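You operate a simulated robot arm through the tools that you are given. There is no shell and no other tool. Be economical: measure what you need, move in short steps, check, and stop when the job is done.

You run a simulated two-armed robot. Do the job below in one go: nothing can be reset, and whatever is moved stays where it is left.

## Task
On the steel table top, fold the grey rag in half.

It is judged by the outcome, as a careful person would: the job done as asked, and still so three seconds after it is handed in. It fails if anything else is knocked over, pushed out of place, dropped, spilled or broken. Flat cloth is picked up by pressing the open fingertips on it (5 to 10 N) and closing them slowly along it; thin cloth reads only 2 to 8 mm in the jaws.

## Robot
Two 7-joint arms with two-finger parallel grippers on one trunk, on a base that drives. Base frame: it is fixed to the floor where the robot stands at the start and does not move with it; the origin is under the middle of the robot, x ahead of it, y to its left, z up; the surface under the hand at the start is at about z = 0.88. Units: m, degrees, N and s.
The left shoulder is at the start at [0.07, 0.163, 1.095], the right one opposite. With the tool pointing down near the work surface each hand reaches from about 0.38 to 0.88 m from the robot's upright axis, wherever it stands, measured 20 degrees to its own side. Places, roughly: grey rag [0.5, 0.1, 0.9]; steel table top [0.7, 0.8, 0.9]. Payload 3.43 kg a hand.
The tool frame of a hand sits at the grasp point between the pads (the TCP): z along the fingers, y along the line on which they close. The tips reach 0.034 m beyond it. The gripper opens to 0.128 m. The fingers are 0.024 m wide and 0.012 m thick; the gripper's body (0.048 by 0.13 m) begins 0.096 m behind the TCP.
Orientation is that of the tool frame in the base frame, as [roll, pitch, yaw] about the fixed x, y, z axes, in that order (R = Rz(yaw) Ry(pitch) Rx(roll)). With the fingers straight down and closing along the base's y, the tool's x points along the base's -x, its y along +y and its z along -z.

## Interface
- The arms move only by the tool apply_moves. It takes "left_increments", "right_increments" or both (then of equal length, played together; a hand with none holds still); each is one flat list of numbers, 7 for each row, row after row: the gripper command, from -1 (fully open) to 1 (shut), values between in proportion, then the shift along the base's x, y, z in units of 40 mm (1.0 is 40 mm), then the turn, a rotation vector about the base's x, y, z in units of 4 degrees (1.0 is 4 degrees). In form: [fingers, x, y, z, wx, wy, wz, fingers, x, y, z, wx, wy, wz, ...]. A call has 1 to 12 rows; each row shifts and turns the commanded pose from where the row before left it. A call with a number of a shift or a turn outside -1 to 1 is refused whole. Rows are played at 5 a second. More than 0.05 m and 8.6 degrees between two rows, or a gripper value outside its range, and nothing of the call is played. Where a pose cannot be reached the arm comes as near as it can. A force on the tool above 40 N (or 10 N above the force at the start of the call, whichever is more), or a blocked arm, ends the call early, and 0.2 s more pass. The fingers move at their own pace (about 0.153 m/s each) and stop on an object; they squeeze with about 38 N. The grip force told is the motor's: it shows also when the fingers shut on nothing. Time passes only in rows, and 0.2 s behind the last, so rows that do not move let the fingers close. It gives the time, the measured TCP pose, the force on the tool (base axes), the opening and the grip force at its end, in the units of the frame above (readings bear some noise), with the torque about the TCP (base axes, N m) and any sound that the robot's microphone picked up, and new pictures: "views" is both (left out), scene, wrist or none (wrist: the cameras of the hands that moved).
- Cameras (640 x 400 px; columns grow to the right, rows downward): "scene" is now at [0.1309, -0.0059, 1.317]; the picture's right is [-0.14, -0.99, 0.00], its down [-0.60, 0.09, -0.79] and it looks along [0.78, -0.11, -0.61] (base axes); focal length 250 px, centre (320, 200). "left" rides on the left gripper at [0.076, 0.011, -0.16] in its tool frame; the picture's right is [-0.15, 0.99, 0.00], its down [-0.88, -0.13, -0.46] and it looks along [-0.45, -0.07, 0.89] (tool axes); focal length 234 px, centre (320, 200). "right" rides on the right gripper at [0.076, -0.011, -0.16] in its tool frame; the picture's right is [0.15, 0.99, 0.00], its down [-0.88, 0.13, -0.46] and it looks along [-0.45, 0.07, 0.89] (tool axes); focal length 234 px, centre (320, 200). There is no depth. A picture from a camera that has moved, and an enlarged one, comes with that camera's place and axes in the base frame and with its lens. The place of the scene camera against the robot may be out by one fixed shift of up to 0.012 m in any direction.
- slide_trunk(by): slides the trunk up (or, below 0, down) by that many m; the arms and the scene camera ride with it, the base frame stays. It gives what a move gives, with no picture.
- roll_base(legs): drives the robot by 1 to 6 legs, each [ahead, left, turn to the left] in m, m and degrees, along the robot's own axes; the way and the turn of a leg run together, so that a leg with both is an arc; at most 1.5 m and 180 degrees a leg. The arms and the cameras ride along, it lands a little off, and it stops where it bumps. It gives what a move gives, and a new picture of the scene camera.
- pan_tilt(pan, tilt): turns the head with the scene camera to pan (to the left, within 86 degrees either way) and tilt (down, from -29 to 69), counted from straight ahead of the robot. It gives what a move gives, and a new picture of the scene camera.
- inspect(camera, box): a new picture of the part [left, top, right, bottom] of that camera's present view, enlarged. No time passes.
- sign_off(): hands the job in; it is judged then, once.

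Go step by step. Nothing tells you exact positions but the pictures and the camera data: compare them with the known pose of the tool, close in by small moves and look again before you grip or let go. The budget is 120 turns and 260 pictures, counting those below and the enlarged ones. Unless the task says otherwise, let go and move clear before handing in.

The tools are called after "Request:" as a command line: name --argument value ..., lists and objects as JSON in quotes. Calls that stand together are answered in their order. apply_moves: Moves the arms, as the interface text tells. Its arguments: {"type":"object","properties":{"left_increments":{"type":"array","items":{"type":"number"}},"right_increments":{"type":"array","items":{"type":"number"}},"views":{"type":"string","enum":["both","scene","wrist","none"]}},"required":[]} The other tools are called the same way: slide_trunk (by) slides the trunk up or down; roll_base (legs) drives the base; pan_tilt (pan, tilt) turns the head that bears the scene camera; inspect (camera, box) takes an enlarged picture of a part of a camera's view; sign_off () hands the job in.

At the start:

```text
t: 0.0
left_eef_pos: [0.5717, 0.266, 1.0358]
left_ee_rot: [180.0, 0.1, -179.9]
left_wrist_force: [0.6, -0.1, 0.2]
left_moment: [-0.04, 0.05, -0.05]
left_width: 0.1281
left_finger_force: 0.2
right_eef_pos: [0.4929, -0.1719, 1.0596]
right_ee_rot: [180.0, -0.1, 180.0]
right_wrist_force: [-0.1, 0.0, 0.5]
right_moment: [0.0, 0.01, -0.03]
right_width: 0.1279
right_finger_force: 0.1
trunk travel left (down, up): [-0.575, 0.365]
robot x, y, heading: [-0.0026, -0.0009, 0.3]
head pan, tilt: [-8.1, 37.6]
```

scene: 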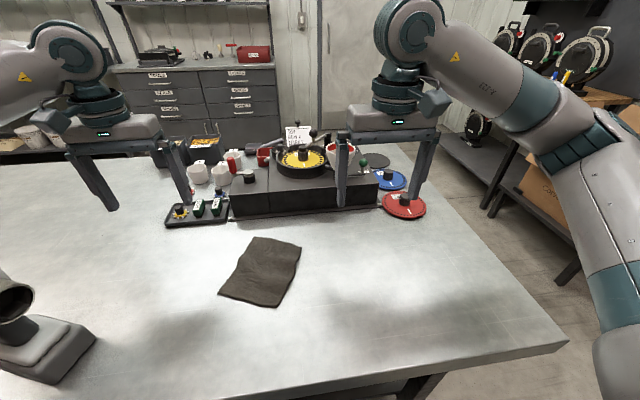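
right: 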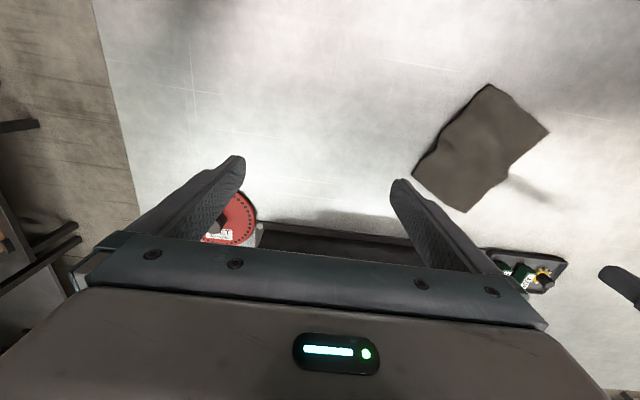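
left: 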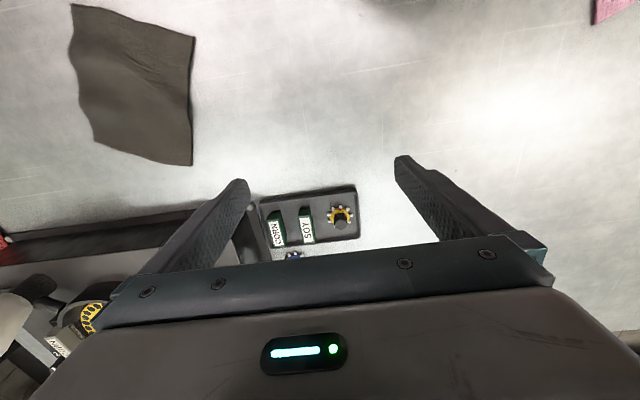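

The rag is a rectangle of about 0.125 x 0.153 m, with its far edge near (0.57, 0.085)–(0.52, -0.03) and its near edge near (0.43, 0.147)–(0.39, 0.03). I'll back the base up a little for reach, then fold the far edge onto the near one with both hands.

Request:
roll_base --legs '[[-0.12, 0, 0]]'

```text
t: 1.2
left_eef_pos: [0.4511, 0.2673, 1.0342]
left_ee_rot: [-179.9, -0.1, -179.9]
left_wrist_force: [-0.5, -0.2, 0.0]
left_moment: [0.03, -0.03, 0.05]
left_width: 0.1278
left_finger_force: 0.0
right_eef_pos: [0.3724, -0.172, 1.0612]
right_ee_rot: [-180.0, 0.0, -180.0]
right_wrist_force: [-0.4, 0.3, -0.1]
right_moment: [0.01, -0.02, -0.01]
right_width: 0.1283
right_finger_force: 0.1
trunk travel left (down, up): [-0.575, 0.365]
robot x, y, heading: [-0.1203, 0.0008, 0.0]
head pan, tilt: [-8.1, 37.6]
camera scene: at [0.0108, -0.0058, 1.3169], right [-0.14, -0.99, 0.0], down [-0.6, 0.09, -0.79], along [0.78, -0.11, -0.61], focal length 250 px, centre (320, 200)
```

scene: 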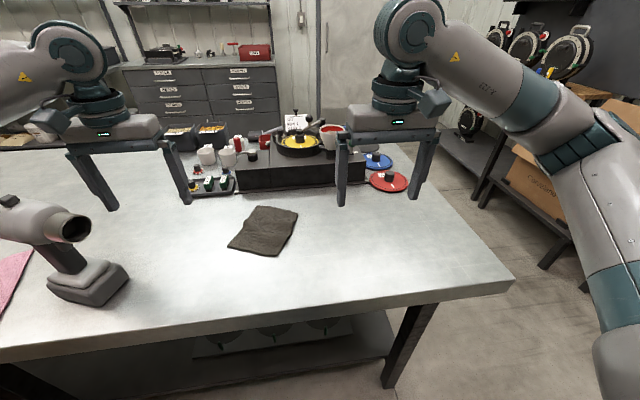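

The base moved as asked and nothing was disturbed; a heat gun or drill stands at about (0.37, 0.42), so I'll keep away from it. Next I turn the hands so they close along the fold direction, with their cameras facing outward.

Request:
apply_moves --left_increments '[0.5, 0.167, 0, 0, 0, 0, -1, 0.5, 0.167, 0, 0, 0, 0, -1, 0.5, 0.167, 0, 0, 0, 0, -1, 0.5, 0.167, 0, 0, 0, 0, -1, 0.5, 0.167, 0, 0, 0, 0, -1, 0.5, 0.167, 0, 0, 0, 0, -1, 0.5, 0.167, 0, 0, 0, 0, -1, 0.5, 0.167, 0, 0, 0, 0, -1, 0.5, 0.167, 0, 0, 0, 0, -1, 0.5, 0.167, 0, 0, 0, 0, -1, 0.5, 0.167, 0, 0, 0, 0, -1, 0.5, 0.167, 0, 0, 0, 0, -1]' --right_increments '[0.5, 0.2, 0, 0, 0, 0, 1, 0.5, 0.2, 0, 0, 0, 0, 1, 0.5, 0.2, 0, 0, 0, 0, 1, 0.5, 0.2, 0, 0, 0, 0, 1, 0.5, 0.2, 0, 0, 0, 0, 1, 0.5, 0.2, 0, 0, 0, 0, 1, 0.5, 0.2, 0, 0, 0, 0, 1, 0.5, 0.2, 0, 0, 0, 0, 1, 0.5, 0.2, 0, 0, 0, 0, 1, 0.5, 0.2, 0, 0, 0, 0, 1, 0.5, 0.2, 0, 0, 0, 0, 1, 0.5, 0.2, 0, 0, 0, 0, 1]' --views "scene"

Request:
apply_moves --left_increments '[0.5, 0, 0, 0, 0, 0, -1, 0.5, 0, 0, 0, 0, 0, -1, 0.5, 0, 0, 0, 0, 0, -1, 0.5, 0, 0, 0, 0, 0, -1, 0.5, 0, 0, 0, 0, 0, -1, 0.5, 0, 0, 0, 0, 0, -1, 0.5, 0, 0, 0, 0, 0, -1, 0.5, 0, 0, 0, 0, 0, -1, 0.5, 0, 0, 0, 0, 0, -1, 0.5, 0, 0, 0, 0, 0, -1, 0.5, 0, 0, 0, 0, 0, -1, 0.5, 0, 0, 0, 0, 0, -1]' --right_increments '[0.5, 0, 0, 0, 0, 0, 1, 0.5, 0, 0, 0, 0, 0, 1, 0.5, 0, 0, 0, 0, 0, 1, 0.5, 0, 0, 0, 0, 0, 1, 0.5, 0, 0, 0, 0, 0, 0.5, 0.5, 0, 0, 0, 0, 0, 0, 0.5, 0, 0, 0, 0, 0, 0, 0.5, 0, 0, 0, 0, 0, 0, 0.5, 0, 0, 0, 0, 0, 0, 0.5, 0, 0, 0, 0, 0, 0, 0.5, 0, 0, 0, 0, 0, 0, 0.5, 0, 0, 0, 0, 0, 0]' --views "both"

```text
t: 3.8
left_eef_pos: [0.5046, 0.2483, 1.0326]
left_ee_rot: [-179.9, 0.0, 132.3]
left_wrist_force: [-1.1, 0.3, 0.4]
left_moment: [0.0, -0.04, 0.01]
left_width: 0.0321
left_finger_force: 0.0
left hand out of reach, approached as far as the arm can: row 11, 12
right_eef_pos: [0.4676, -0.1717, 1.0609]
right_ee_rot: [179.9, 0.0, -131.8]
right_wrist_force: [0.1, -0.5, -0.5]
right_moment: [-0.03, -0.02, 0.02]
right_width: 0.0322
right_finger_force: 0.0
trunk travel left (down, up): [-0.575, 0.365]
robot x, y, heading: [-0.121, -0.0004, -0.1]
head pan, tilt: [-8.1, 37.6]
camera scene: at [0.0108, -0.0063, 1.317], right [-0.14, -0.99, 0.0], down [-0.6, 0.09, -0.79], along [0.78, -0.11, -0.61], focal length 250 px, centre (320, 200)
```

scene: 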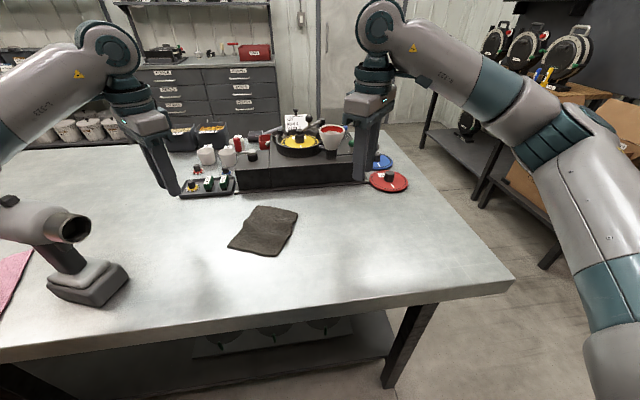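

```text
t: 6.4
left_eef_pos: [0.2981, 0.1231, 1.0242]
left_ee_rot: [179.8, -0.1, 84.1]
left_wrist_force: [-0.1, 0.2, -0.2]
left_moment: [0.0, 0.02, -0.01]
left_width: 0.0318
left_finger_force: 0.1
left hand out of reach, approached as far as the arm can: row 1, 2, 3, 4, 5, 6, 7, 8, 9, 10, 11, 12
right_eef_pos: [0.4427, -0.1582, 1.0579]
right_ee_rot: [-179.9, 0.0, -114.2]
right_wrist_force: [0.3, -0.7, -0.5]
right_moment: [0.01, 0.0, 0.0]
right_width: 0.0321
right_finger_force: 0.1
right hand out of reach, approached as far as the arm can: row 4, 5
trunk travel left (down, up): [-0.575, 0.365]
robot x, y, heading: [-0.1194, -0.0004, 0.1]
head pan, tilt: [-8.1, 37.6]
camera scene: at [0.0091, -0.006, 1.3173], right [-0.14, -0.99, 0.0], down [-0.6, 0.09, -0.79], along [0.79, -0.11, -0.61], focal length 250 px, centre (320, 200)
camera right: at [0.4216, -0.2322, 1.2166], right [-0.96, 0.27, 0.0], down [0.24, 0.86, 0.46], along [0.13, 0.44, -0.89], focal length 234 px, centre (320, 200)
camera left: at [0.3173, 0.1959, 1.1814], right [0.97, -0.24, 0.0], down [-0.22, -0.86, 0.45], along [-0.11, -0.44, -0.89], focal length 234 px, centre (320, 200)
```

scene: 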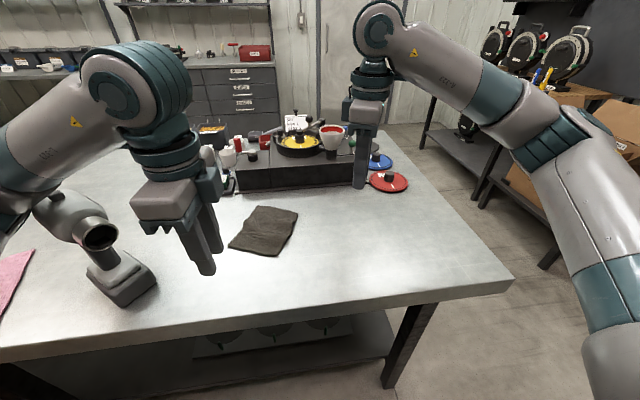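
right: 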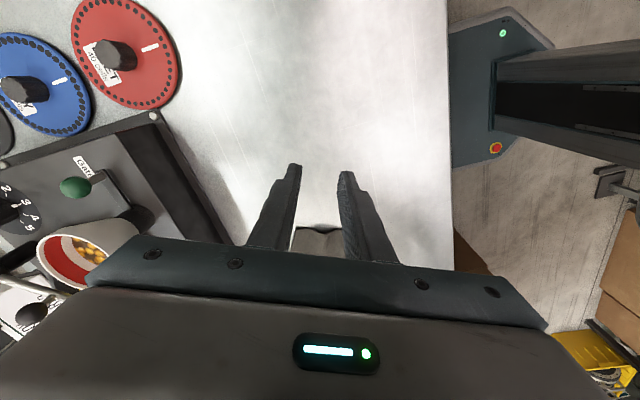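
left: 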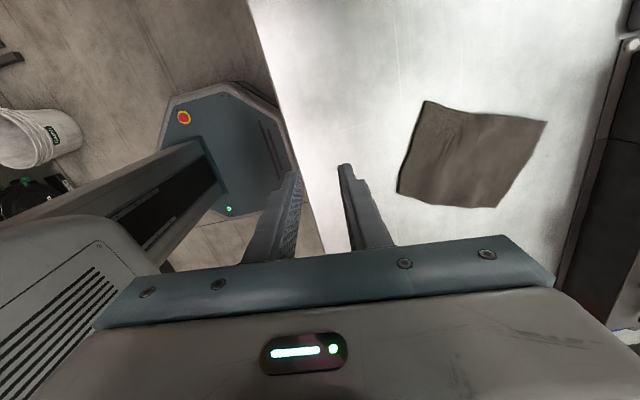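

Both hands lose reach when yawed that far outward, and two side-by-side bodies would be crowded. I'll do it one corner at a time instead: left hand takes far-left corner A to D, then right hand takes far-right B to C, closing along the far edge (yaw about -22° from the start pose). I'm turning the hands back now.

Request:
apply_moves --left_increments '[0.5, 0, 0, 0, 0, 0, 1, 0.5, 0, 0, 0, 0, 0, 1, 0.5, 0, 0, 0, 0, 0, 1, 0.5, 0, 0, 0, 0, 0, 1, 0.5, 0, 0, 0, 0, 0, 1, 0.5, 0, 0, 0, 0, 0, 1, 0.5, 0, 0, 0, 0, 0, 1, 0.5, 0, 0, 0, 0, 0, 1, 0.5, 0, 0, 0, 0, 0, 1, 0.5, 0, 0, 0, 0, 0, 1, 0.5, 0, 0, 0, 0, 0, 1, 0.5, 0, 0, 0, 0, 0, 1]' --right_increments '[0.5, 0, 0, 0, 0, 0, -1, 0.5, 0, 0, 0, 0, 0, -1, 0.5, 0, 0, 0, 0, 0, -1, 0.5, 0, 0, 0, 0, 0, -1, 0.5, 0, 0, 0, 0, 0, -1, 0.5, 0, 0, 0, 0, 0, -1, 0.5, 0, 0, 0, 0, 0, -1, 0.5, 0, 0, 0, 0, 0, -1, 0.5, 0, 0, 0, 0, 0, -1, 0.5, 0, 0, 0, 0, 0, -1, 0.5, 0, 0, 0, 0, 0, -1, 0.5, 0, 0, 0, 0, 0, -1]' --views "none"

Request:
apply_moves --left_increments '[0.5, 0, 0, 0, 0, 0, 1, 0.5, 0, 0, 0, 0, 0, 1, 0.5, 0, 0, 0, 0, 0, 1, 0.5, 0, 0, 0, 0, 0, 1, 0.5, 0, 0, 0, 0, 0, 1, 0.5, 0, 0, 0, 0, 0, 1, 0.5, 0, 0, 0, 0, 0, 0.5, 0.5, 0, 0, 0, 0, 0, 0, 0.5, 0, 0, 0, 0, 0, 0, 0.5, 0, 0, 0, 0, 0, 0]' --right_increments '[0.5, 0, 0, 0, 0, 0, -1, 0.5, 0, 0, 0, 0, 0, -1, 0.5, 0, 0, 0, 0, 0, -1, 0.5, 0, 0, 0, 0, 0, -1, 0.5, 0, 0, 0, 0, 0, -1, 0.5, 0, 0, 0, 0, 0, -1, 0.5, 0, 0, 0, 0, 0, -1, 0.5, 0, 0, 0, 0, 0, -1, 0.5, 0, 0, 0, 0, 0, -1, 0.5, 0, 0, 0, 0, 0, -1]' --views "both"

```text
t: 9.0
left_eef_pos: [0.2991, 0.1229, 1.0226]
left_ee_rot: [-179.9, 0.0, 132.2]
left_wrist_force: [-0.8, 0.7, 0.1]
left_moment: [0.0, 0.02, -0.01]
left_width: 0.0318
left_finger_force: 0.1
right_eef_pos: [0.4418, -0.1585, 1.0571]
right_ee_rot: [179.9, 0.1, -162.0]
right_wrist_force: [0.1, 0.6, -0.3]
right_moment: [-0.01, 0.01, 0.03]
right_width: 0.0319
right_finger_force: 0.0
trunk travel left (down, up): [-0.575, 0.365]
robot x, y, heading: [-0.1187, -0.0002, 0.1]
head pan, tilt: [-8.1, 37.6]
```

```text
t: 11.2
left_eef_pos: [0.299, 0.1226, 1.0235]
left_ee_rot: [180.0, 0.1, 158.2]
left_wrist_force: [0.3, 0.0, 0.7]
left_moment: [0.01, -0.01, -0.02]
left_width: 0.0322
left_finger_force: 0.1
right_eef_pos: [0.442, -0.1589, 1.0581]
right_ee_rot: [180.0, 0.0, 157.9]
right_wrist_force: [-0.5, 0.5, 0.2]
right_moment: [0.02, 0.01, 0.0]
right_width: 0.0319
right_finger_force: 0.1
trunk travel left (down, up): [-0.575, 0.365]
robot x, y, heading: [-0.1204, 0.0003, -0.1]
head pan, tilt: [-8.1, 37.6]
camera scene: at [0.0094, -0.0061, 1.3172], right [-0.14, -0.99, 0.0], down [-0.6, 0.09, -0.79], along [0.79, -0.11, -0.61], focal length 250 px, centre (320, 200)
camera right: at [0.3677, -0.1404, 1.2162], right [0.24, 0.97, 0.0], down [0.86, -0.21, 0.46], along [0.44, -0.11, -0.89], focal length 234 px, centre (320, 200)
camera left: at [0.2326, 0.1603, 1.1813], right [0.5, 0.86, 0.0], down [0.77, -0.45, 0.46], along [0.39, -0.23, -0.89], focal length 234 px, centre (320, 200)
```

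scene: 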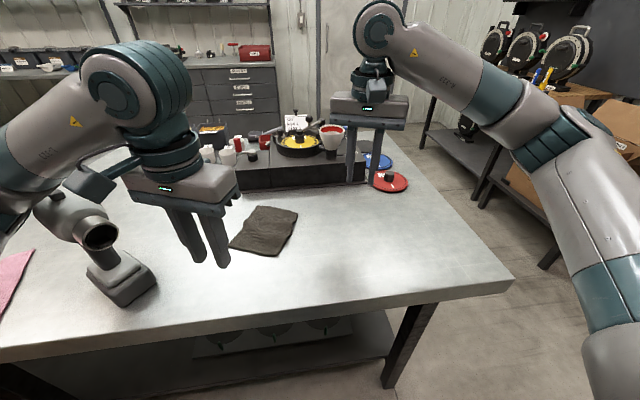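
right: 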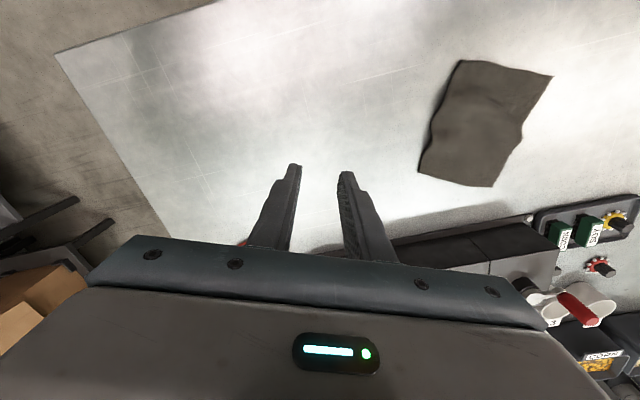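
left: 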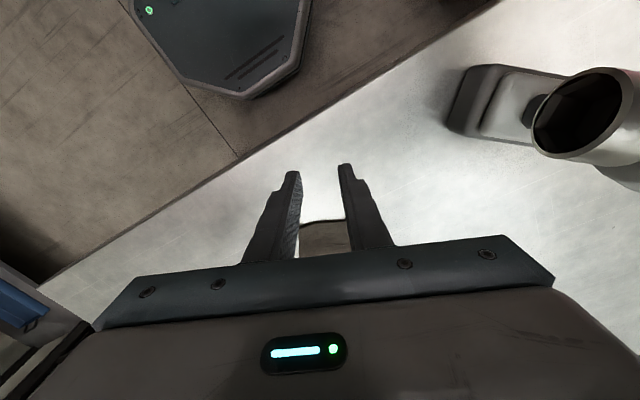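

The wrist pictures now agree: A(0.573, 0.084), B(0.521, -0.029), C(0.388, 0.029), D(0.431, 0.144). Next I bring the left hand over corner A.

Request:
apply_moves --left_increments '[0.5, 0.797, -0.17, 0, 0, 0, -0.06, 0.5, 0.797, -0.17, 0, 0, 0, -0.06, 0.5, 0.797, -0.17, 0, 0, 0, -0.06, 0.5, 0.797, -0.17, 0, 0, 0, -0.06, 0.5, 0.797, -0.17, 0, 0, 0, -0.06, 0.5, 0.797, -0.17, 0, 0, 0, -0.06, 0.5, 0.797, -0.17, 0, 0, 0, -0.06, 0.5, 0.797, -0.17, 0, 0, 0, -0.06, 0.5, 0, 0, -1, 0, 0, 0, 0.5, 0, 0, 0, 0, 0, 0]' --views "both"

```text
t: 13.4
left_eef_pos: [0.5519, 0.066, 0.997]
left_ee_rot: [179.4, 0.8, 156.2]
left_wrist_force: [0.3, 0.6, 0.6]
left_moment: [0.02, 0.01, 0.0]
left_width: 0.0322
left_finger_force: 0.1
right_eef_pos: [0.4382, -0.1634, 1.0611]
right_ee_rot: [179.7, 0.3, 157.9]
right_wrist_force: [-0.2, -0.2, 0.7]
right_moment: [0.02, 0.0, -0.04]
right_width: 0.0319
right_finger_force: 0.1
trunk travel left (down, up): [-0.575, 0.365]
robot x, y, heading: [-0.1217, -0.0, 0.1]
head pan, tilt: [-8.1, 37.6]
camera scene: at [0.0033, -0.0116, 1.319], right [-0.14, -0.99, -0.01], down [-0.6, 0.09, -0.8], along [0.79, -0.11, -0.61], focal length 250 px, centre (320, 200)
camera left: at [0.4851, 0.1041, 1.1534], right [0.53, 0.85, 0.01], down [0.74, -0.48, 0.47], along [0.4, -0.24, -0.88], focal length 234 px, centre (320, 200)
```

scene: 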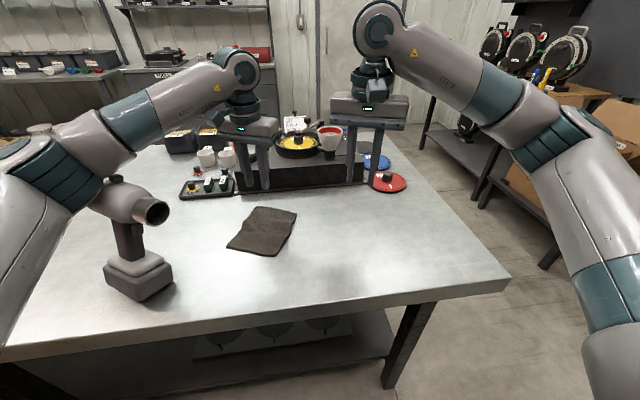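
left: 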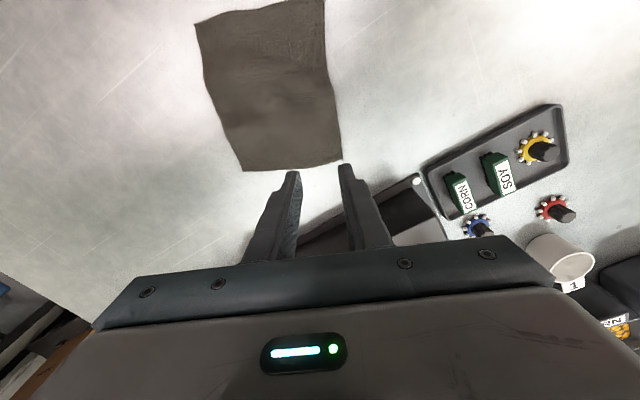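

The heat gun/drill on the left has shifted in the picture (about 9 cm toward the right), so the left elbow must have pushed it. I'll stop and look at it before any further move.

Request:
pan_tilt --pan 45 --tilt 35

```text
t: 14.7
left_eef_pos: [0.5523, 0.065, 0.9955]
left_ee_rot: [179.4, 0.9, 156.1]
left_wrist_force: [0.0, -0.1, 0.0]
left_moment: [0.03, 0.01, 0.01]
left_width: 0.0322
left_finger_force: 0.1
right_eef_pos: [0.4372, -0.1623, 1.06]
right_ee_rot: [179.8, 0.3, 158.0]
right_wrist_force: [-0.5, 0.3, -0.2]
right_moment: [-0.02, -0.02, 0.03]
right_width: 0.0319
right_finger_force: 0.0
trunk travel left (down, up): [-0.575, 0.365]
robot x, y, heading: [-0.1168, -0.0011, 0.1]
head pan, tilt: [45.0, 35.0]
camera scene: at [-0.0215, 0.0637, 1.3222], right [0.71, -0.71, 0.0], down [-0.4, -0.4, -0.82], along [0.58, 0.58, -0.57], focal length 250 px, centre (320, 200)
```

scene: 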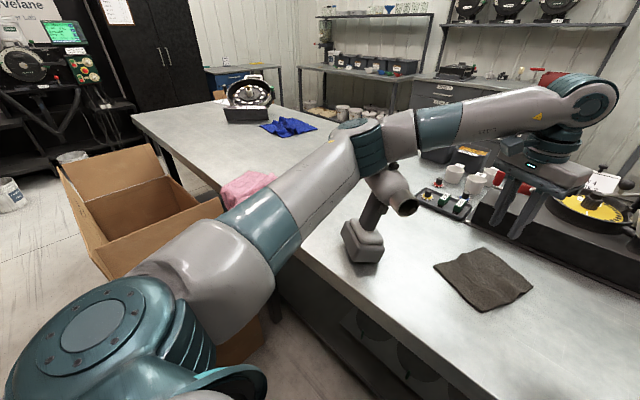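

Request:
inspect --camera "scene" --box '[300, 110, 460, 280]'

```text
2.35 times, centred on (380, 195) of scene
camera zoom: at [-0.0215, 0.0637, 1.3222], right [0.71, -0.71, 0.0], down [-0.4, -0.4, -0.82], along [0.58, 0.58, -0.57], focal length 588 px, centre (179, 212)
```

zoom: 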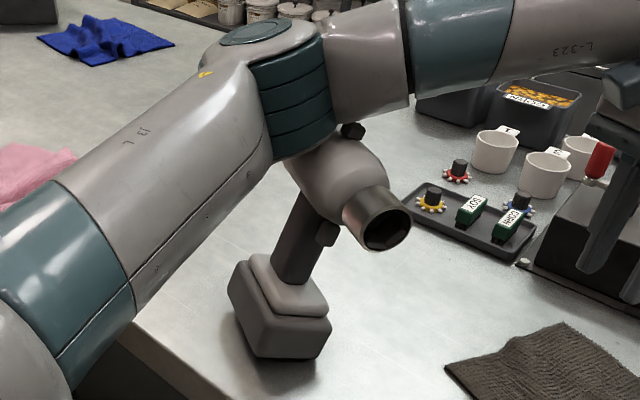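

The left elbow rests against the top of the tool. I'll swing the left arm back out to the left to free it, and watch the result.

Request:
apply_moves --left_increments '[0.5, 0, 0.5, 0.25, 0, 0, 0.7, 0.5, 0, 0.5, 0.25, 0, 0, 0.7, 0.5, 0, 0.5, 0.25, 0, 0, 0.7, 0.5, 0, 0.5, 0.25, 0, 0, 0.7]' --views "scene"

```text
t: 15.7
left_eef_pos: [0.5583, 0.1486, 1.0221]
left_ee_rot: [180.0, -0.1, 167.4]
left_wrist_force: [0.3, 0.6, 0.2]
left_moment: [-0.02, -0.04, 0.0]
left_width: 0.0321
left_finger_force: 0.0
right_eef_pos: [0.4439, -0.1579, 1.0555]
right_ee_rot: [180.0, 0.0, 158.0]
right_wrist_force: [-0.4, -0.4, -0.1]
right_moment: [0.0, 0.02, 0.02]
right_width: 0.0322
right_finger_force: 0.0
trunk travel left (down, up): [-0.575, 0.365]
robot x, y, heading: [-0.1197, 0.0006, 0.2]
head pan, tilt: [45.0, 35.0]
camera scene: at [-0.0135, 0.0692, 1.3207], right [0.71, -0.71, 0.0], down [-0.4, -0.41, -0.82], along [0.58, 0.58, -0.57], focal length 250 px, centre (320, 200)
```

scene: 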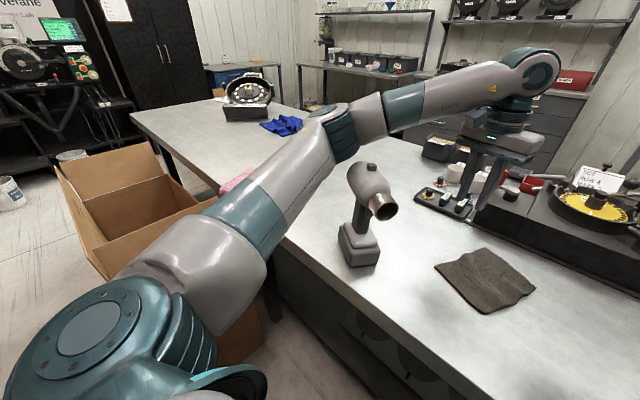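

The tool stands upright and free again, but about 9 cm off its place; I'll push it back later. First I swing the left arm a bit further clear, then raise the trunk so the elbow passes over everything.

Request:
apply_moves --left_increments '[0.5, 0, 0.7, 0.2, 0, 0, 0.7, 0.5, 0, 0.7, 0.2, 0, 0, 0.7, 0.5, 0, 0.7, 0.2, 0, 0, 0.7]' --views "none"

Request:
slide_trunk --by 0.25

Request:
pan_tilt --pan 35 --tilt 50

```text
t: 16.5
left_eef_pos: [0.5563, 0.2343, 1.0444]
left_ee_rot: [-179.8, -0.1, 175.8]
left_wrist_force: [-0.5, -0.2, -0.2]
left_moment: [0.0, 0.03, 0.02]
left_width: 0.0321
left_finger_force: 0.2
right_eef_pos: [0.4446, -0.1584, 1.0566]
right_ee_rot: [180.0, 0.0, 158.1]
right_wrist_force: [-0.3, 0.5, -0.4]
right_moment: [-0.05, -0.01, 0.03]
right_width: 0.032
right_finger_force: 0.1
trunk travel left (down, up): [-0.575, 0.365]
robot x, y, heading: [-0.1191, 0.0027, 0.0]
head pan, tilt: [45.0, 35.0]
```

```text
t: 19.0
left_eef_pos: [0.5561, 0.232, 1.2956]
left_ee_rot: [-180.0, 0.0, 175.7]
left_wrist_force: [-0.1, 0.5, 0.6]
left_moment: [-0.02, 0.0, -0.04]
left_width: 0.032
left_finger_force: 0.1
right_eef_pos: [0.4452, -0.1588, 1.3052]
right_ee_rot: [-180.0, 0.0, 158.0]
right_wrist_force: [0.4, 0.3, -0.4]
right_moment: [0.01, 0.02, -0.02]
right_width: 0.0321
right_finger_force: 0.1
trunk travel left (down, up): [-0.825, 0.115]
robot x, y, heading: [-0.1158, -0.0012, 0.1]
head pan, tilt: [45.0, 35.0]
```

```text
t: 19.8
left_eef_pos: [0.5552, 0.2322, 1.2944]
left_ee_rot: [179.9, 0.0, 175.9]
left_wrist_force: [-0.5, 0.5, 0.0]
left_moment: [0.01, -0.01, 0.04]
left_width: 0.0321
left_finger_force: 0.1
right_eef_pos: [0.4445, -0.1593, 1.3059]
right_ee_rot: [179.9, 0.0, 158.0]
right_wrist_force: [-0.6, -0.3, 0.1]
right_moment: [0.01, 0.0, -0.02]
right_width: 0.0319
right_finger_force: 0.0
trunk travel left (down, up): [-0.825, 0.115]
robot x, y, heading: [-0.1187, 0.0012, 0.0]
head pan, tilt: [35.0, 50.0]
camera scene: at [-0.0115, 0.0506, 1.5492], right [0.57, -0.82, 0.0], down [-0.63, -0.44, -0.64], along [0.53, 0.37, -0.77], focal length 250 px, centre (320, 200)
```

scene: 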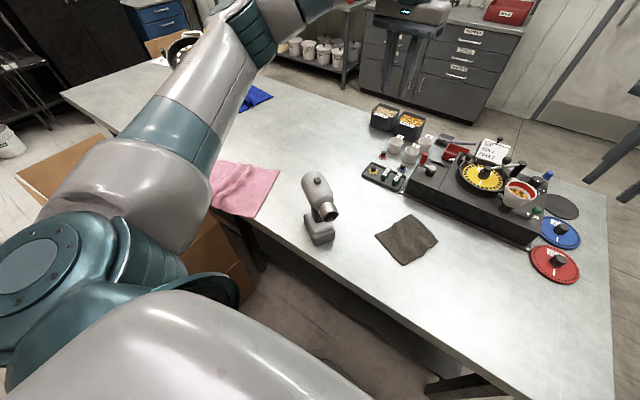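

The arms are now well above everything and the tool stands clearly visible. I'll zoom in to measure its footprint, to compare with where it stood.

Request:
inspect --camera "scene" --box '[270, 150, 370, 260]'

Request:
pan_tilt --pan -8.1 --tilt 37.6

```text
3.64 times, centred on (320, 205) of scene
camera zoom: at [-0.0115, 0.0506, 1.5492], right [0.57, -0.82, 0.0], down [-0.63, -0.44, -0.64], along [0.53, 0.37, -0.77], focal length 909 px, centre (320, 182)
```

zoom: 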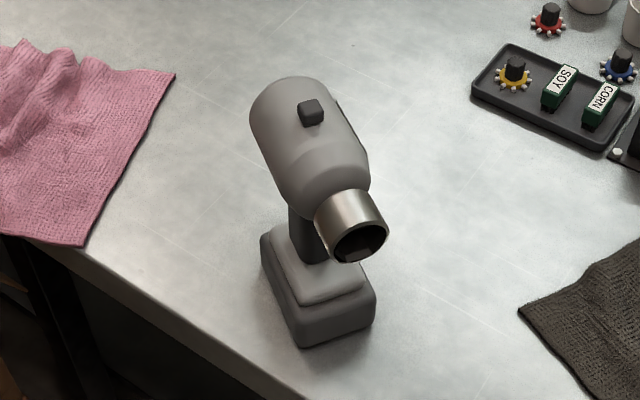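

```text
t: 20.9
left_eef_pos: [0.5543, 0.2334, 1.2944]
left_ee_rot: [179.9, 0.0, 175.8]
left_wrist_force: [-0.1, -0.3, -0.5]
left_moment: [-0.02, -0.02, 0.01]
left_width: 0.032
left_finger_force: 0.2
right_eef_pos: [0.4442, -0.1589, 1.3059]
right_ee_rot: [180.0, 0.0, 158.0]
right_wrist_force: [0.9, 0.3, -0.5]
right_moment: [0.01, 0.01, -0.01]
right_width: 0.0322
right_finger_force: 0.0
trunk travel left (down, up): [-0.825, 0.115]
robot x, y, heading: [-0.1191, -0.0017, 0.1]
head pan, tilt: [-8.1, 37.6]
camera scene: at [0.0111, -0.0057, 1.5669], right [-0.14, -0.99, 0.0], down [-0.6, 0.09, -0.79], along [0.78, -0.11, -0.61], focal length 250 px, centre (320, 200)
```

scene: 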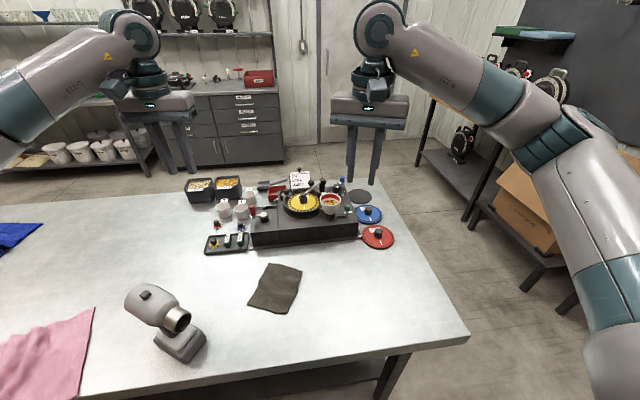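

By my estimate the tool needs to go back about (+0.016, +0.087) m with a slight turn. I'll drive the robot 0.25 m to the right so the left elbow stays clear of it, then grip its housing from above and carry it back.

Request:
roll_base --legs '[[0, -0.25, 0]]'

Request:
pan_tilt --pan 35 --tilt 45

```text
t: 22.8
left_eef_pos: [0.5555, -0.0166, 1.295]
left_ee_rot: [180.0, -0.1, 176.1]
left_wrist_force: [0.0, 0.4, 0.4]
left_moment: [-0.03, -0.03, 0.03]
left_width: 0.0322
left_finger_force: 0.0
right_eef_pos: [0.4453, -0.4085, 1.3065]
right_ee_rot: [-179.9, 0.0, 158.2]
right_wrist_force: [0.4, -0.4, -0.5]
right_moment: [-0.02, -0.02, 0.01]
right_width: 0.0321
right_finger_force: 0.2
trunk travel left (down, up): [-0.825, 0.115]
robot x, y, heading: [-0.1225, -0.2521, 0.4]
head pan, tilt: [-8.1, 37.6]
camera scene: at [0.0116, -0.2566, 1.5669], right [-0.14, -0.99, 0.0], down [-0.6, 0.08, -0.79], along [0.78, -0.11, -0.61], focal length 250 px, centre (320, 200)
```

scene: 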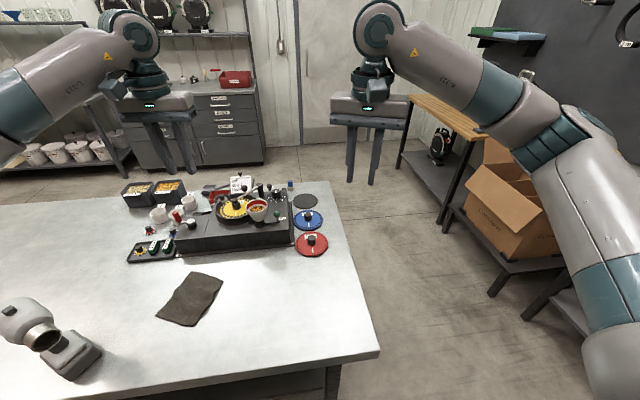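

```text
t: 23.9
left_eef_pos: [0.5547, -0.0175, 1.2961]
left_ee_rot: [-179.9, 0.0, 176.0]
left_wrist_force: [0.0, 0.0, -0.4]
left_moment: [-0.02, -0.01, 0.0]
left_width: 0.032
left_finger_force: 0.0
right_eef_pos: [0.4454, -0.4099, 1.3059]
right_ee_rot: [-179.9, 0.1, 158.2]
right_wrist_force: [0.2, 0.2, -0.4]
right_moment: [0.01, -0.01, 0.04]
right_width: 0.032
right_finger_force: 0.0
trunk travel left (down, up): [-0.825, 0.115]
robot x, y, heading: [-0.1231, -0.2525, 0.3]
head pan, tilt: [35.0, 45.0]
camera scene: at [-0.0076, -0.1992, 1.5561], right [0.58, -0.82, 0.0], down [-0.58, -0.41, -0.71], along [0.58, 0.41, -0.71], focal length 250 px, centre (320, 200)
```

scene: 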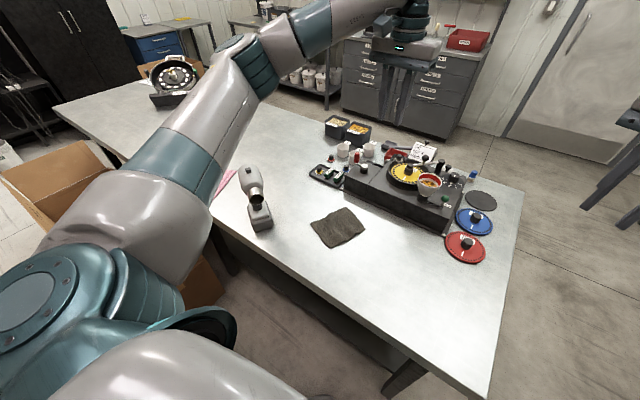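

Request:
slide_trunk --by -0.12

Request:
apply_moves --left_increments '[-1, -0.2, 0.35, 0.1, 0, 0, 1, -1, -0.2, 0.35, 0.1, 0, 0, 1, -1, -0.2, 0.35, 0.1, 0, 0, 1, -1, -0.2, 0.35, 0.1, 0, 0, 1, -1, -0.2, 0.35, 0.1, 0, 0, 1, -1, -0.2, 0.35, 0.1, 0, 0, 1, -1, -0.2, 0.35, 0.1, 0, 0, 1, -1, -0.2, 0.35, 0.1, 0, 0, 1, -1, -0.2, 0.35, 0.1, 0, 0, 1, -1, -0.2, 0.35, 0.1, 0, 0, 1, -1, -0.2, 0.35, 0.1, 0, 0, 1, -1, -0.2, 0.35, 0.1, 0, 0, 1]' --views "both"

```text
t: 25.4
left_eef_pos: [0.5555, -0.0185, 1.1746]
left_ee_rot: [-180.0, 0.0, 176.0]
left_wrist_force: [-0.1, -0.2, -0.5]
left_moment: [-0.01, 0.02, 0.0]
left_width: 0.0319
left_finger_force: 0.0
right_eef_pos: [0.4461, -0.4097, 1.1859]
right_ee_rot: [180.0, -0.1, 158.2]
right_wrist_force: [-0.4, 0.4, -0.4]
right_moment: [0.0, -0.01, 0.03]
right_width: 0.0321
right_finger_force: 0.1
trunk travel left (down, up): [-0.705, 0.235]
robot x, y, heading: [-0.1206, -0.2489, 0.2]
head pan, tilt: [35.0, 45.0]
```

```text
t: 27.9
left_eef_pos: [0.4584, 0.1513, 1.223]
left_ee_rot: [-179.9, 0.0, -136.0]
left_wrist_force: [-0.4, 0.3, -0.6]
left_moment: [-0.01, -0.03, -0.01]
left_width: 0.1281
left_finger_force: 0.0
right_eef_pos: [0.4452, -0.4097, 1.1867]
right_ee_rot: [180.0, 0.0, 158.3]
right_wrist_force: [0.3, -1.0, 0.0]
right_moment: [-0.04, 0.01, 0.0]
right_width: 0.032
right_finger_force: 0.0
trunk travel left (down, up): [-0.705, 0.235]
robot x, y, heading: [-0.1207, -0.252, 0.5]
head pan, tilt: [35.0, 45.0]
camera scene: at [-0.0086, -0.1992, 1.4361], right [0.58, -0.82, 0.0], down [-0.58, -0.41, -0.71], along [0.58, 0.41, -0.71], focal length 250 px, centre (320, 200)
camera left: at [0.3961, 0.1052, 1.3814], right [-0.58, 0.81, 0.0], down [0.72, 0.52, 0.46], along [0.37, 0.26, -0.89], focal length 234 px, centre (320, 200)
```

scene: 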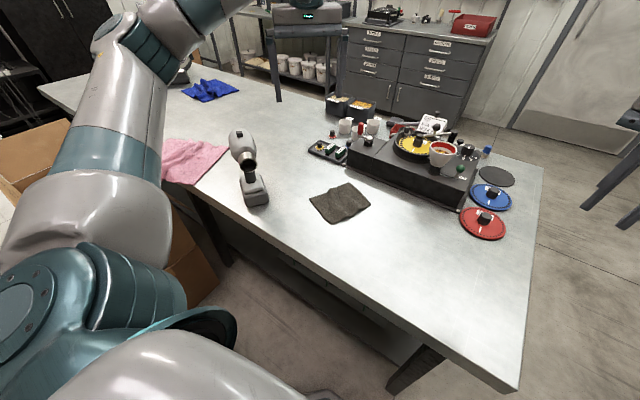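
left: 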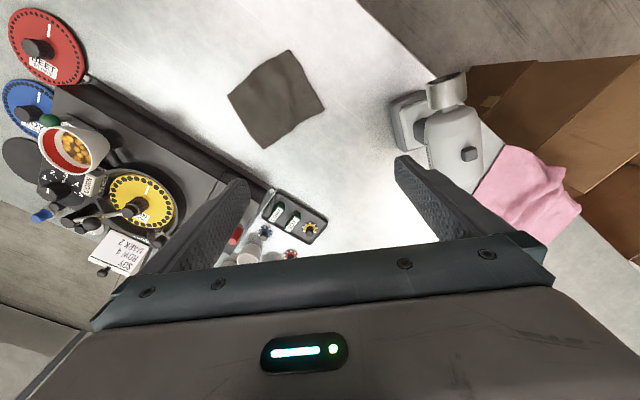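

The housing is at about (0.345, 0.285), with its axis near z 1.06 and pointing along 56°. I'll bring the left hand above it, still high.

Request:
apply_moves --left_increments '[-1, -0.47, 0.56, 0, 0, 0, 0.5, -1, -0.47, 0.56, 0, 0, 0, 0.5, -1, -0.47, 0.56, 0, 0, 0, 0.5, -1, -0.47, 0.56, 0, 0, 0, 0.5, -1, -0.47, 0.56, 0, 0, 0, 0.5, -1, -0.47, 0.56, 0, 0, 0, 0.5, -1, 0, 0, 0, 0, 0, 0]' --views "both"

```text
t: 29.6
left_eef_pos: [0.3482, 0.2838, 1.223]
left_ee_rot: [179.9, 0.0, -123.9]
left_wrist_force: [-0.6, -0.6, 0.9]
left_moment: [0.04, 0.02, 0.03]
left_width: 0.1279
left_finger_force: 0.1
right_eef_pos: [0.4453, -0.4101, 1.1859]
right_ee_rot: [-179.9, -0.1, 158.2]
right_wrist_force: [-0.5, 0.1, -0.3]
right_moment: [0.02, 0.02, 0.05]
right_width: 0.0323
right_finger_force: 0.0
trunk travel left (down, up): [-0.705, 0.235]
robot x, y, heading: [-0.1178, -0.2521, 0.4]
head pan, tilt: [35.0, 45.0]
camera scene: at [-0.007, -0.2001, 1.436], right [0.58, -0.82, 0.0], down [-0.58, -0.41, -0.71], along [0.58, 0.41, -0.71], focal length 250 px, centre (320, 200)
camera left: at [0.2964, 0.2262, 1.3821], right [-0.74, 0.68, 0.0], down [0.6, 0.66, 0.46], along [0.31, 0.34, -0.89], focal length 234 px, centre (320, 200)
```

scene: 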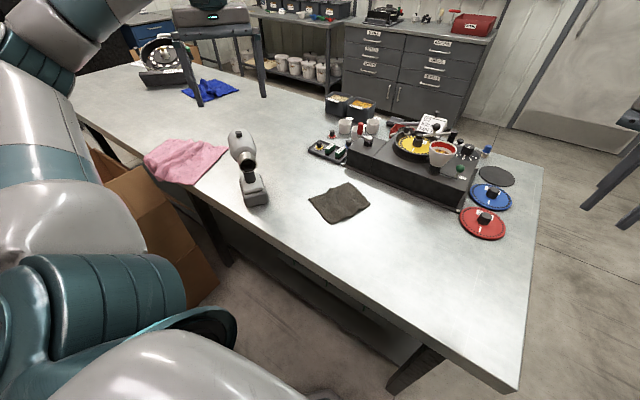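
left: 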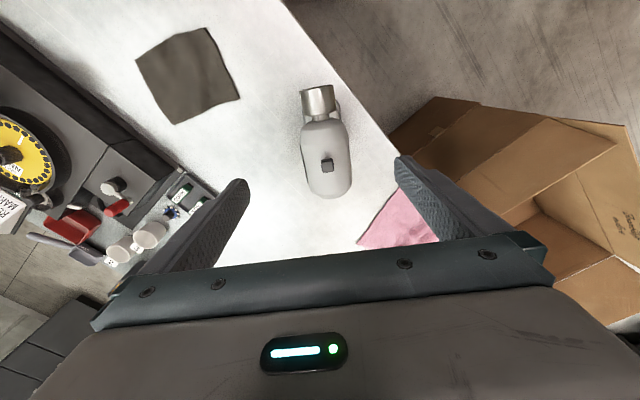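

The hand is centred on the housing and aligned with it. I'll lower it to the axis height with the fingers open.

Request:
apply_moves --left_increments '[-1, 0, 0, -0.8, 0, 0, 0, -1, 0, 0, -0.8, 0, 0, 0, -1, 0, 0, -0.8, 0, 0, 0, -1, 0, 0, -0.8, 0, 0, 0, -1, 0, 0, -0.6, 0, 0, 0, -1, 0, 0, 0, 0, 0, 0]' --views "both"

```text
t: 30.9
left_eef_pos: [0.3458, 0.2848, 1.0719]
left_ee_rot: [180.0, -0.1, -123.9]
left_wrist_force: [0.2, -0.5, 0.0]
left_moment: [-0.03, 0.02, 0.0]
left_width: 0.1279
left_finger_force: 0.1
right_eef_pos: [0.4462, -0.4097, 1.1854]
right_ee_rot: [180.0, -0.1, 158.3]
right_wrist_force: [-0.2, -0.6, 0.1]
right_moment: [-0.04, 0.0, 0.02]
right_width: 0.0321
right_finger_force: 0.0
trunk travel left (down, up): [-0.705, 0.235]
robot x, y, heading: [-0.1177, -0.2529, 0.3]
head pan, tilt: [35.0, 45.0]
camera scene: at [-0.008, -0.1999, 1.4361], right [0.58, -0.82, 0.0], down [-0.58, -0.41, -0.71], along [0.58, 0.41, -0.71], focal length 250 px, centre (320, 200)
camera left: at [0.2946, 0.2272, 1.2296], right [-0.74, 0.68, 0.0], down [0.6, 0.66, 0.46], along [0.31, 0.34, -0.89], focal length 234 px, centre (320, 200)
```

scene: 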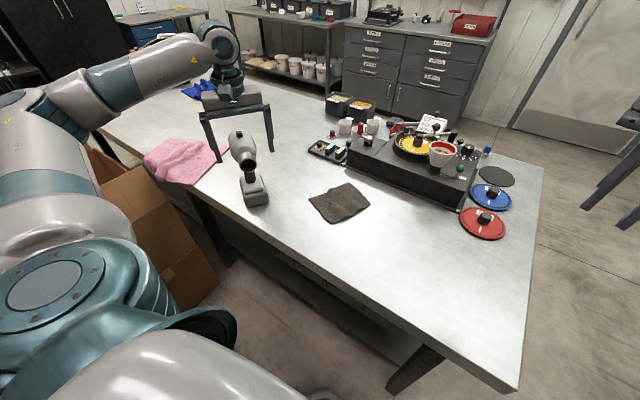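
left: 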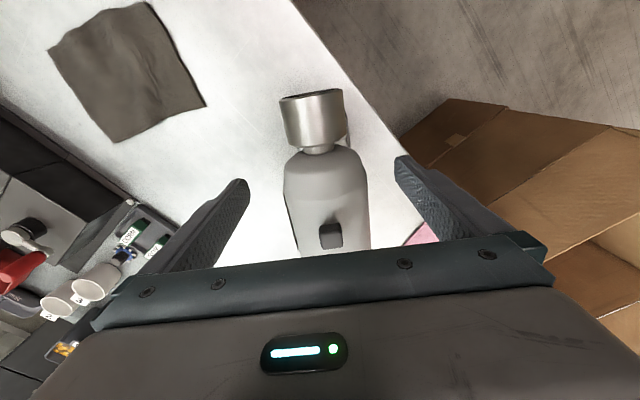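

Request:
apply_moves --left_increments '[-1, 0.27, 0.3, -0.15, 0, 0, 0, -0.5, 0, 0, 0, 0, 0, 0, 0, 0, 0, 0, 0, 0, 0, 0.3, 0, 0, 0, 0, 0, 0, 1, 0, 0, 0, 0, 0, 0, 1, 0, 0, 0, 0, 0, 0]' --views "both"

```text
t: 32.4
left_eef_pos: [0.3581, 0.2977, 1.0655]
left_ee_rot: [-180.0, 0.0, -124.0]
left_wrist_force: [-0.9, 4.3, 4.2]
left_moment: [0.13, 0.01, 0.05]
left_width: 0.0665
left_finger_force: 38.5
right_eef_pos: [0.4453, -0.4106, 1.1867]
right_ee_rot: [180.0, 0.0, 158.2]
right_wrist_force: [0.3, 0.3, 0.0]
right_moment: [-0.03, -0.03, -0.02]
right_width: 0.032
right_finger_force: 0.0
trunk travel left (down, up): [-0.705, 0.235]
robot x, y, heading: [-0.1167, -0.2518, 0.2]
head pan, tilt: [35.0, 45.0]
camera scene: at [-0.0083, -0.1994, 1.4361], right [0.58, -0.82, 0.0], down [-0.58, -0.41, -0.71], along [0.58, 0.41, -0.71], focal length 250 px, centre (320, 200)
camera left: at [0.3061, 0.2395, 1.2231], right [-0.74, 0.67, 0.0], down [0.6, 0.66, 0.46], along [0.31, 0.34, -0.89], focal length 234 px, centre (320, 200)
```

scene: 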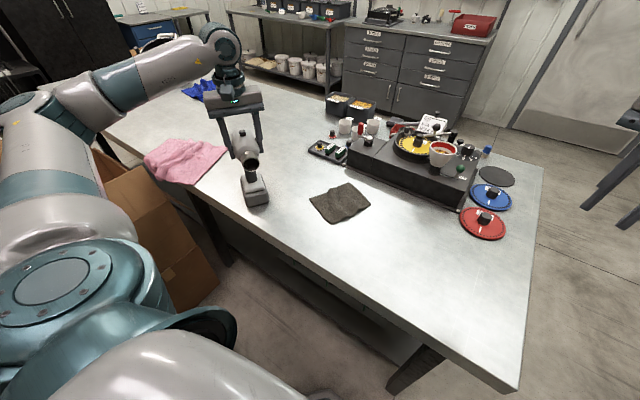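
left: 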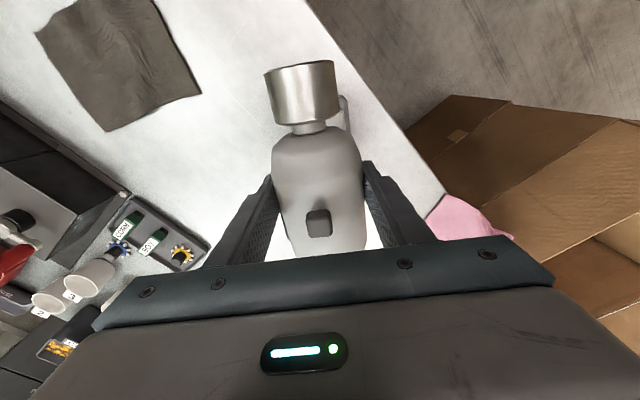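

The tool is gripped (66 mm). I'll lift it 12 mm, carry it about 87 mm to its old place with a 9° turn, and check before lowering.

Request:
apply_moves --left_increments '[1, 0, 0, 0.15, 0, 0, 0, 1, 0, 0, 0.15, 0, 0, 0, 1, 0, 0, 0, 0, 0, 0, 1, 0.03, 0.272, 0, 0, 0, 0.28, 1, 0.03, 0.272, 0, 0, 0, 0.28, 1, 0.03, 0.272, 0, 0, 0, 0.28, 1, 0.03, 0.272, 0, 0, 0, 0.28, 1, 0.03, 0.272, 0, 0, 0, 0.28, 1, 0.03, 0.272, 0, 0, 0, 0.28, 1, 0.03, 0.272, 0, 0, 0, 0.28, 1, 0.03, 0.272, 0, 0, 0, 0.28, 1, 0, 0, 0, 0, 0, 0]' --views "both"

```text
t: 35.0
left_eef_pos: [0.3678, 0.3836, 1.0759]
left_ee_rot: [179.9, -0.1, -115.2]
left_wrist_force: [0.1, -0.7, -12.2]
left_moment: [0.07, -0.07, 0.02]
left_width: 0.0668
left_finger_force: 37.8
right_eef_pos: [0.4461, -0.4093, 1.1864]
right_ee_rot: [-180.0, 0.0, 158.3]
right_wrist_force: [-0.3, 0.8, 0.4]
right_moment: [-0.02, 0.03, -0.02]
right_width: 0.032
right_finger_force: 0.0
trunk travel left (down, up): [-0.705, 0.235]
robot x, y, heading: [-0.1194, -0.2519, -0.1]
head pan, tilt: [35.0, 45.0]
camera scene: at [-0.0068, -0.1984, 1.4359], right [0.58, -0.82, 0.0], down [-0.58, -0.41, -0.71], along [0.58, 0.41, -0.71], focal length 250 px, centre (320, 200)
camera left: at [0.3259, 0.3183, 1.2338], right [-0.83, 0.55, 0.0], down [0.49, 0.74, 0.45], along [0.25, 0.38, -0.89], focal length 234 px, centre (320, 200)
```

scene: 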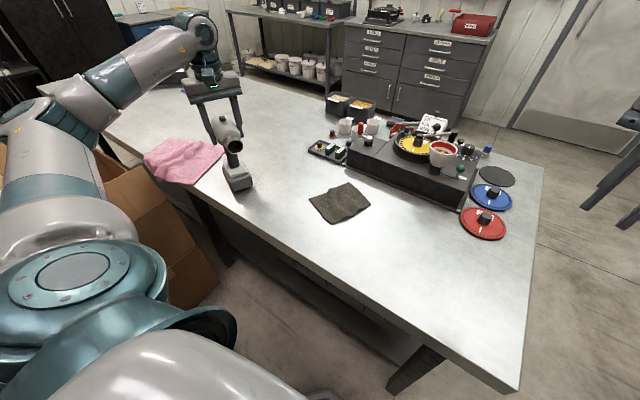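
left: 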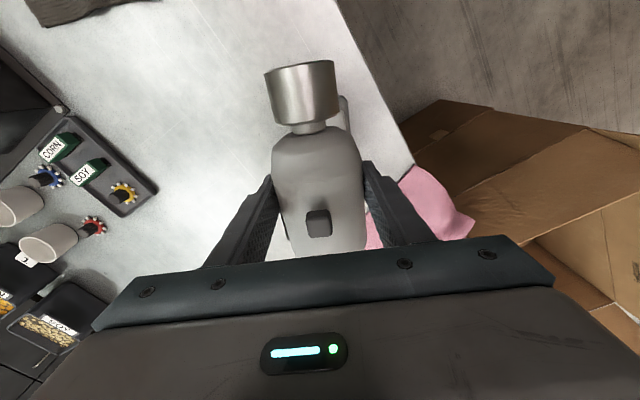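

Request:
inspect --camera "scene" --box '[180, 100, 290, 210]'

```text
3.64 times, centred on (235, 155) of scene
camera zoom: at [-0.0068, -0.1984, 1.4359], right [0.58, -0.82, 0.0], down [-0.58, -0.41, -0.71], along [0.58, 0.41, -0.71], focal length 909 px, centre (629, 364)
```

zoom: 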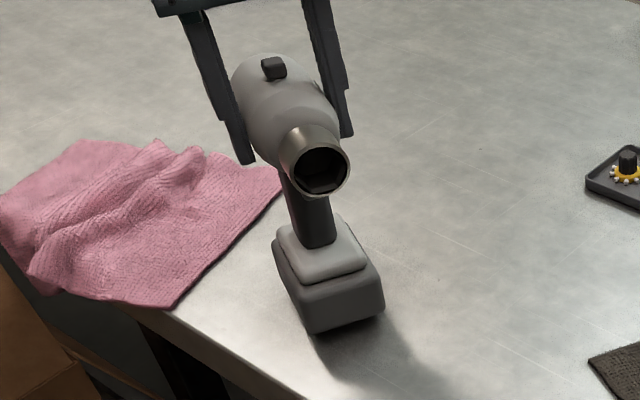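

The measured footprint corners now match the original spot within a few mm. I'll lower it, let go and rise.

Request:
apply_moves --left_increments '[1, 0, 0, -0.13, 0, 0, 0, 1, 0, 0, -0.13, 0, 0, 0, 1, 0, 0, -0.02, 0, 0, 0, 1, 0, 0, 0, 0, 0, 0]' --views "none"

```text
t: 36.0
left_eef_pos: [0.3675, 0.3843, 1.0654]
left_ee_rot: [179.9, 0.0, -115.0]
left_wrist_force: [0.2, 2.8, -5.9]
left_moment: [0.34, -0.34, 0.08]
left_width: 0.0668
left_finger_force: 38.2
right_eef_pos: [0.4458, -0.4093, 1.1864]
right_ee_rot: [-179.9, 0.0, 158.2]
right_wrist_force: [-0.6, 0.0, -0.4]
right_moment: [0.03, 0.03, -0.01]
right_width: 0.0319
right_finger_force: 0.1
trunk travel left (down, up): [-0.705, 0.235]
robot x, y, heading: [-0.1181, -0.2541, 0.0]
head pan, tilt: [35.0, 45.0]
```

Request:
apply_moves --left_increments '[1, 0, 0, -0.03, 0, 0, 0, 1, 0, 0, -0.02, 0, 0, 0, 1, 0, 0, 0, 0, 0, 0]' --views "none"

```text
t: 36.8
left_eef_pos: [0.3666, 0.3843, 1.0641]
left_ee_rot: [-179.8, 0.1, -115.0]
left_wrist_force: [1.7, 6.8, 11.3]
left_moment: [-0.04, -0.34, 0.04]
left_width: 0.0666
left_finger_force: 37.7
right_eef_pos: [0.4443, -0.4101, 1.1864]
right_ee_rot: [179.9, 0.0, 158.2]
right_wrist_force: [0.2, 0.4, -0.5]
right_moment: [-0.04, 0.04, -0.02]
right_width: 0.0319
right_finger_force: 0.1
trunk travel left (down, up): [-0.705, 0.235]
robot x, y, heading: [-0.1203, -0.2497, -0.0]
head pan, tilt: [35.0, 45.0]
```

The tool is on the table. I'll open the fingers slowly and rise.

Request:
apply_moves --left_increments '[-0.2, 0, 0, 0, 0, 0, 0, -1, 0, 0, 0, 0, 0, 0, -1, 0, 0, 0, 0, 0, 0, -1, 0, 0, 0.5, 0, 0, 0, -1, 0, 0, 1, 0, 0, 0, -1, 0, 0, 1, 0, 0, 0, -1, 0, 0, 1, 0, 0, 0, -1, 0, 0, 0.5, 0, 0, 0]' --views "both"

```text
t: 38.5
left_eef_pos: [0.3664, 0.3832, 1.2135]
left_ee_rot: [178.8, -0.7, -115.1]
left_wrist_force: [-1.6, 1.4, 8.7]
left_moment: [-0.1, -0.27, 0.01]
left_width: 0.1278
left_finger_force: 0.1
right_eef_pos: [0.4464, -0.4089, 1.1859]
right_ee_rot: [-180.0, -0.1, 158.3]
right_wrist_force: [1.0, 0.5, -0.2]
right_moment: [-0.01, 0.09, 0.01]
right_width: 0.0321
right_finger_force: 0.0
trunk travel left (down, up): [-0.705, 0.235]
robot x, y, heading: [-0.118, -0.2544, 0.3]
head pan, tilt: [35.0, 45.0]
camera scene: at [-0.0067, -0.1996, 1.4362], right [0.58, -0.82, 0.0], down [-0.58, -0.41, -0.71], along [0.58, 0.41, -0.71], focal length 250 px, centre (320, 200)
camera left: at [0.3283, 0.3187, 1.373], right [-0.83, 0.55, 0.02], down [0.5, 0.74, 0.44], along [0.23, 0.38, -0.9], focal length 234 px, centre (320, 200)
```

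scene: 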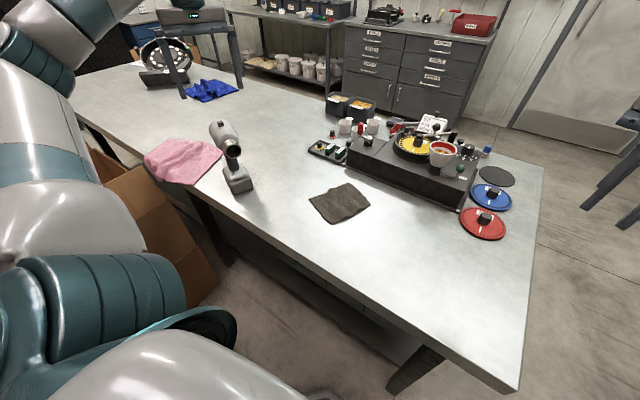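
left: 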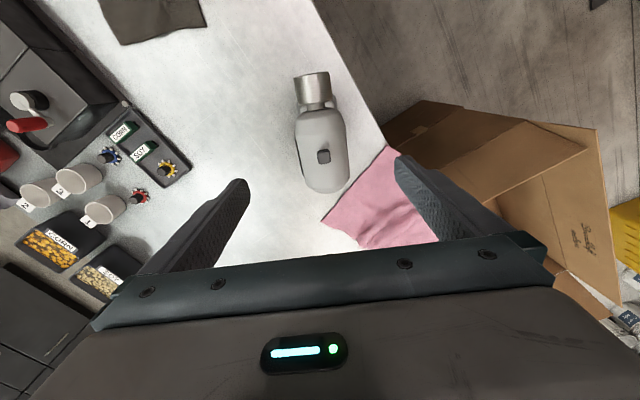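

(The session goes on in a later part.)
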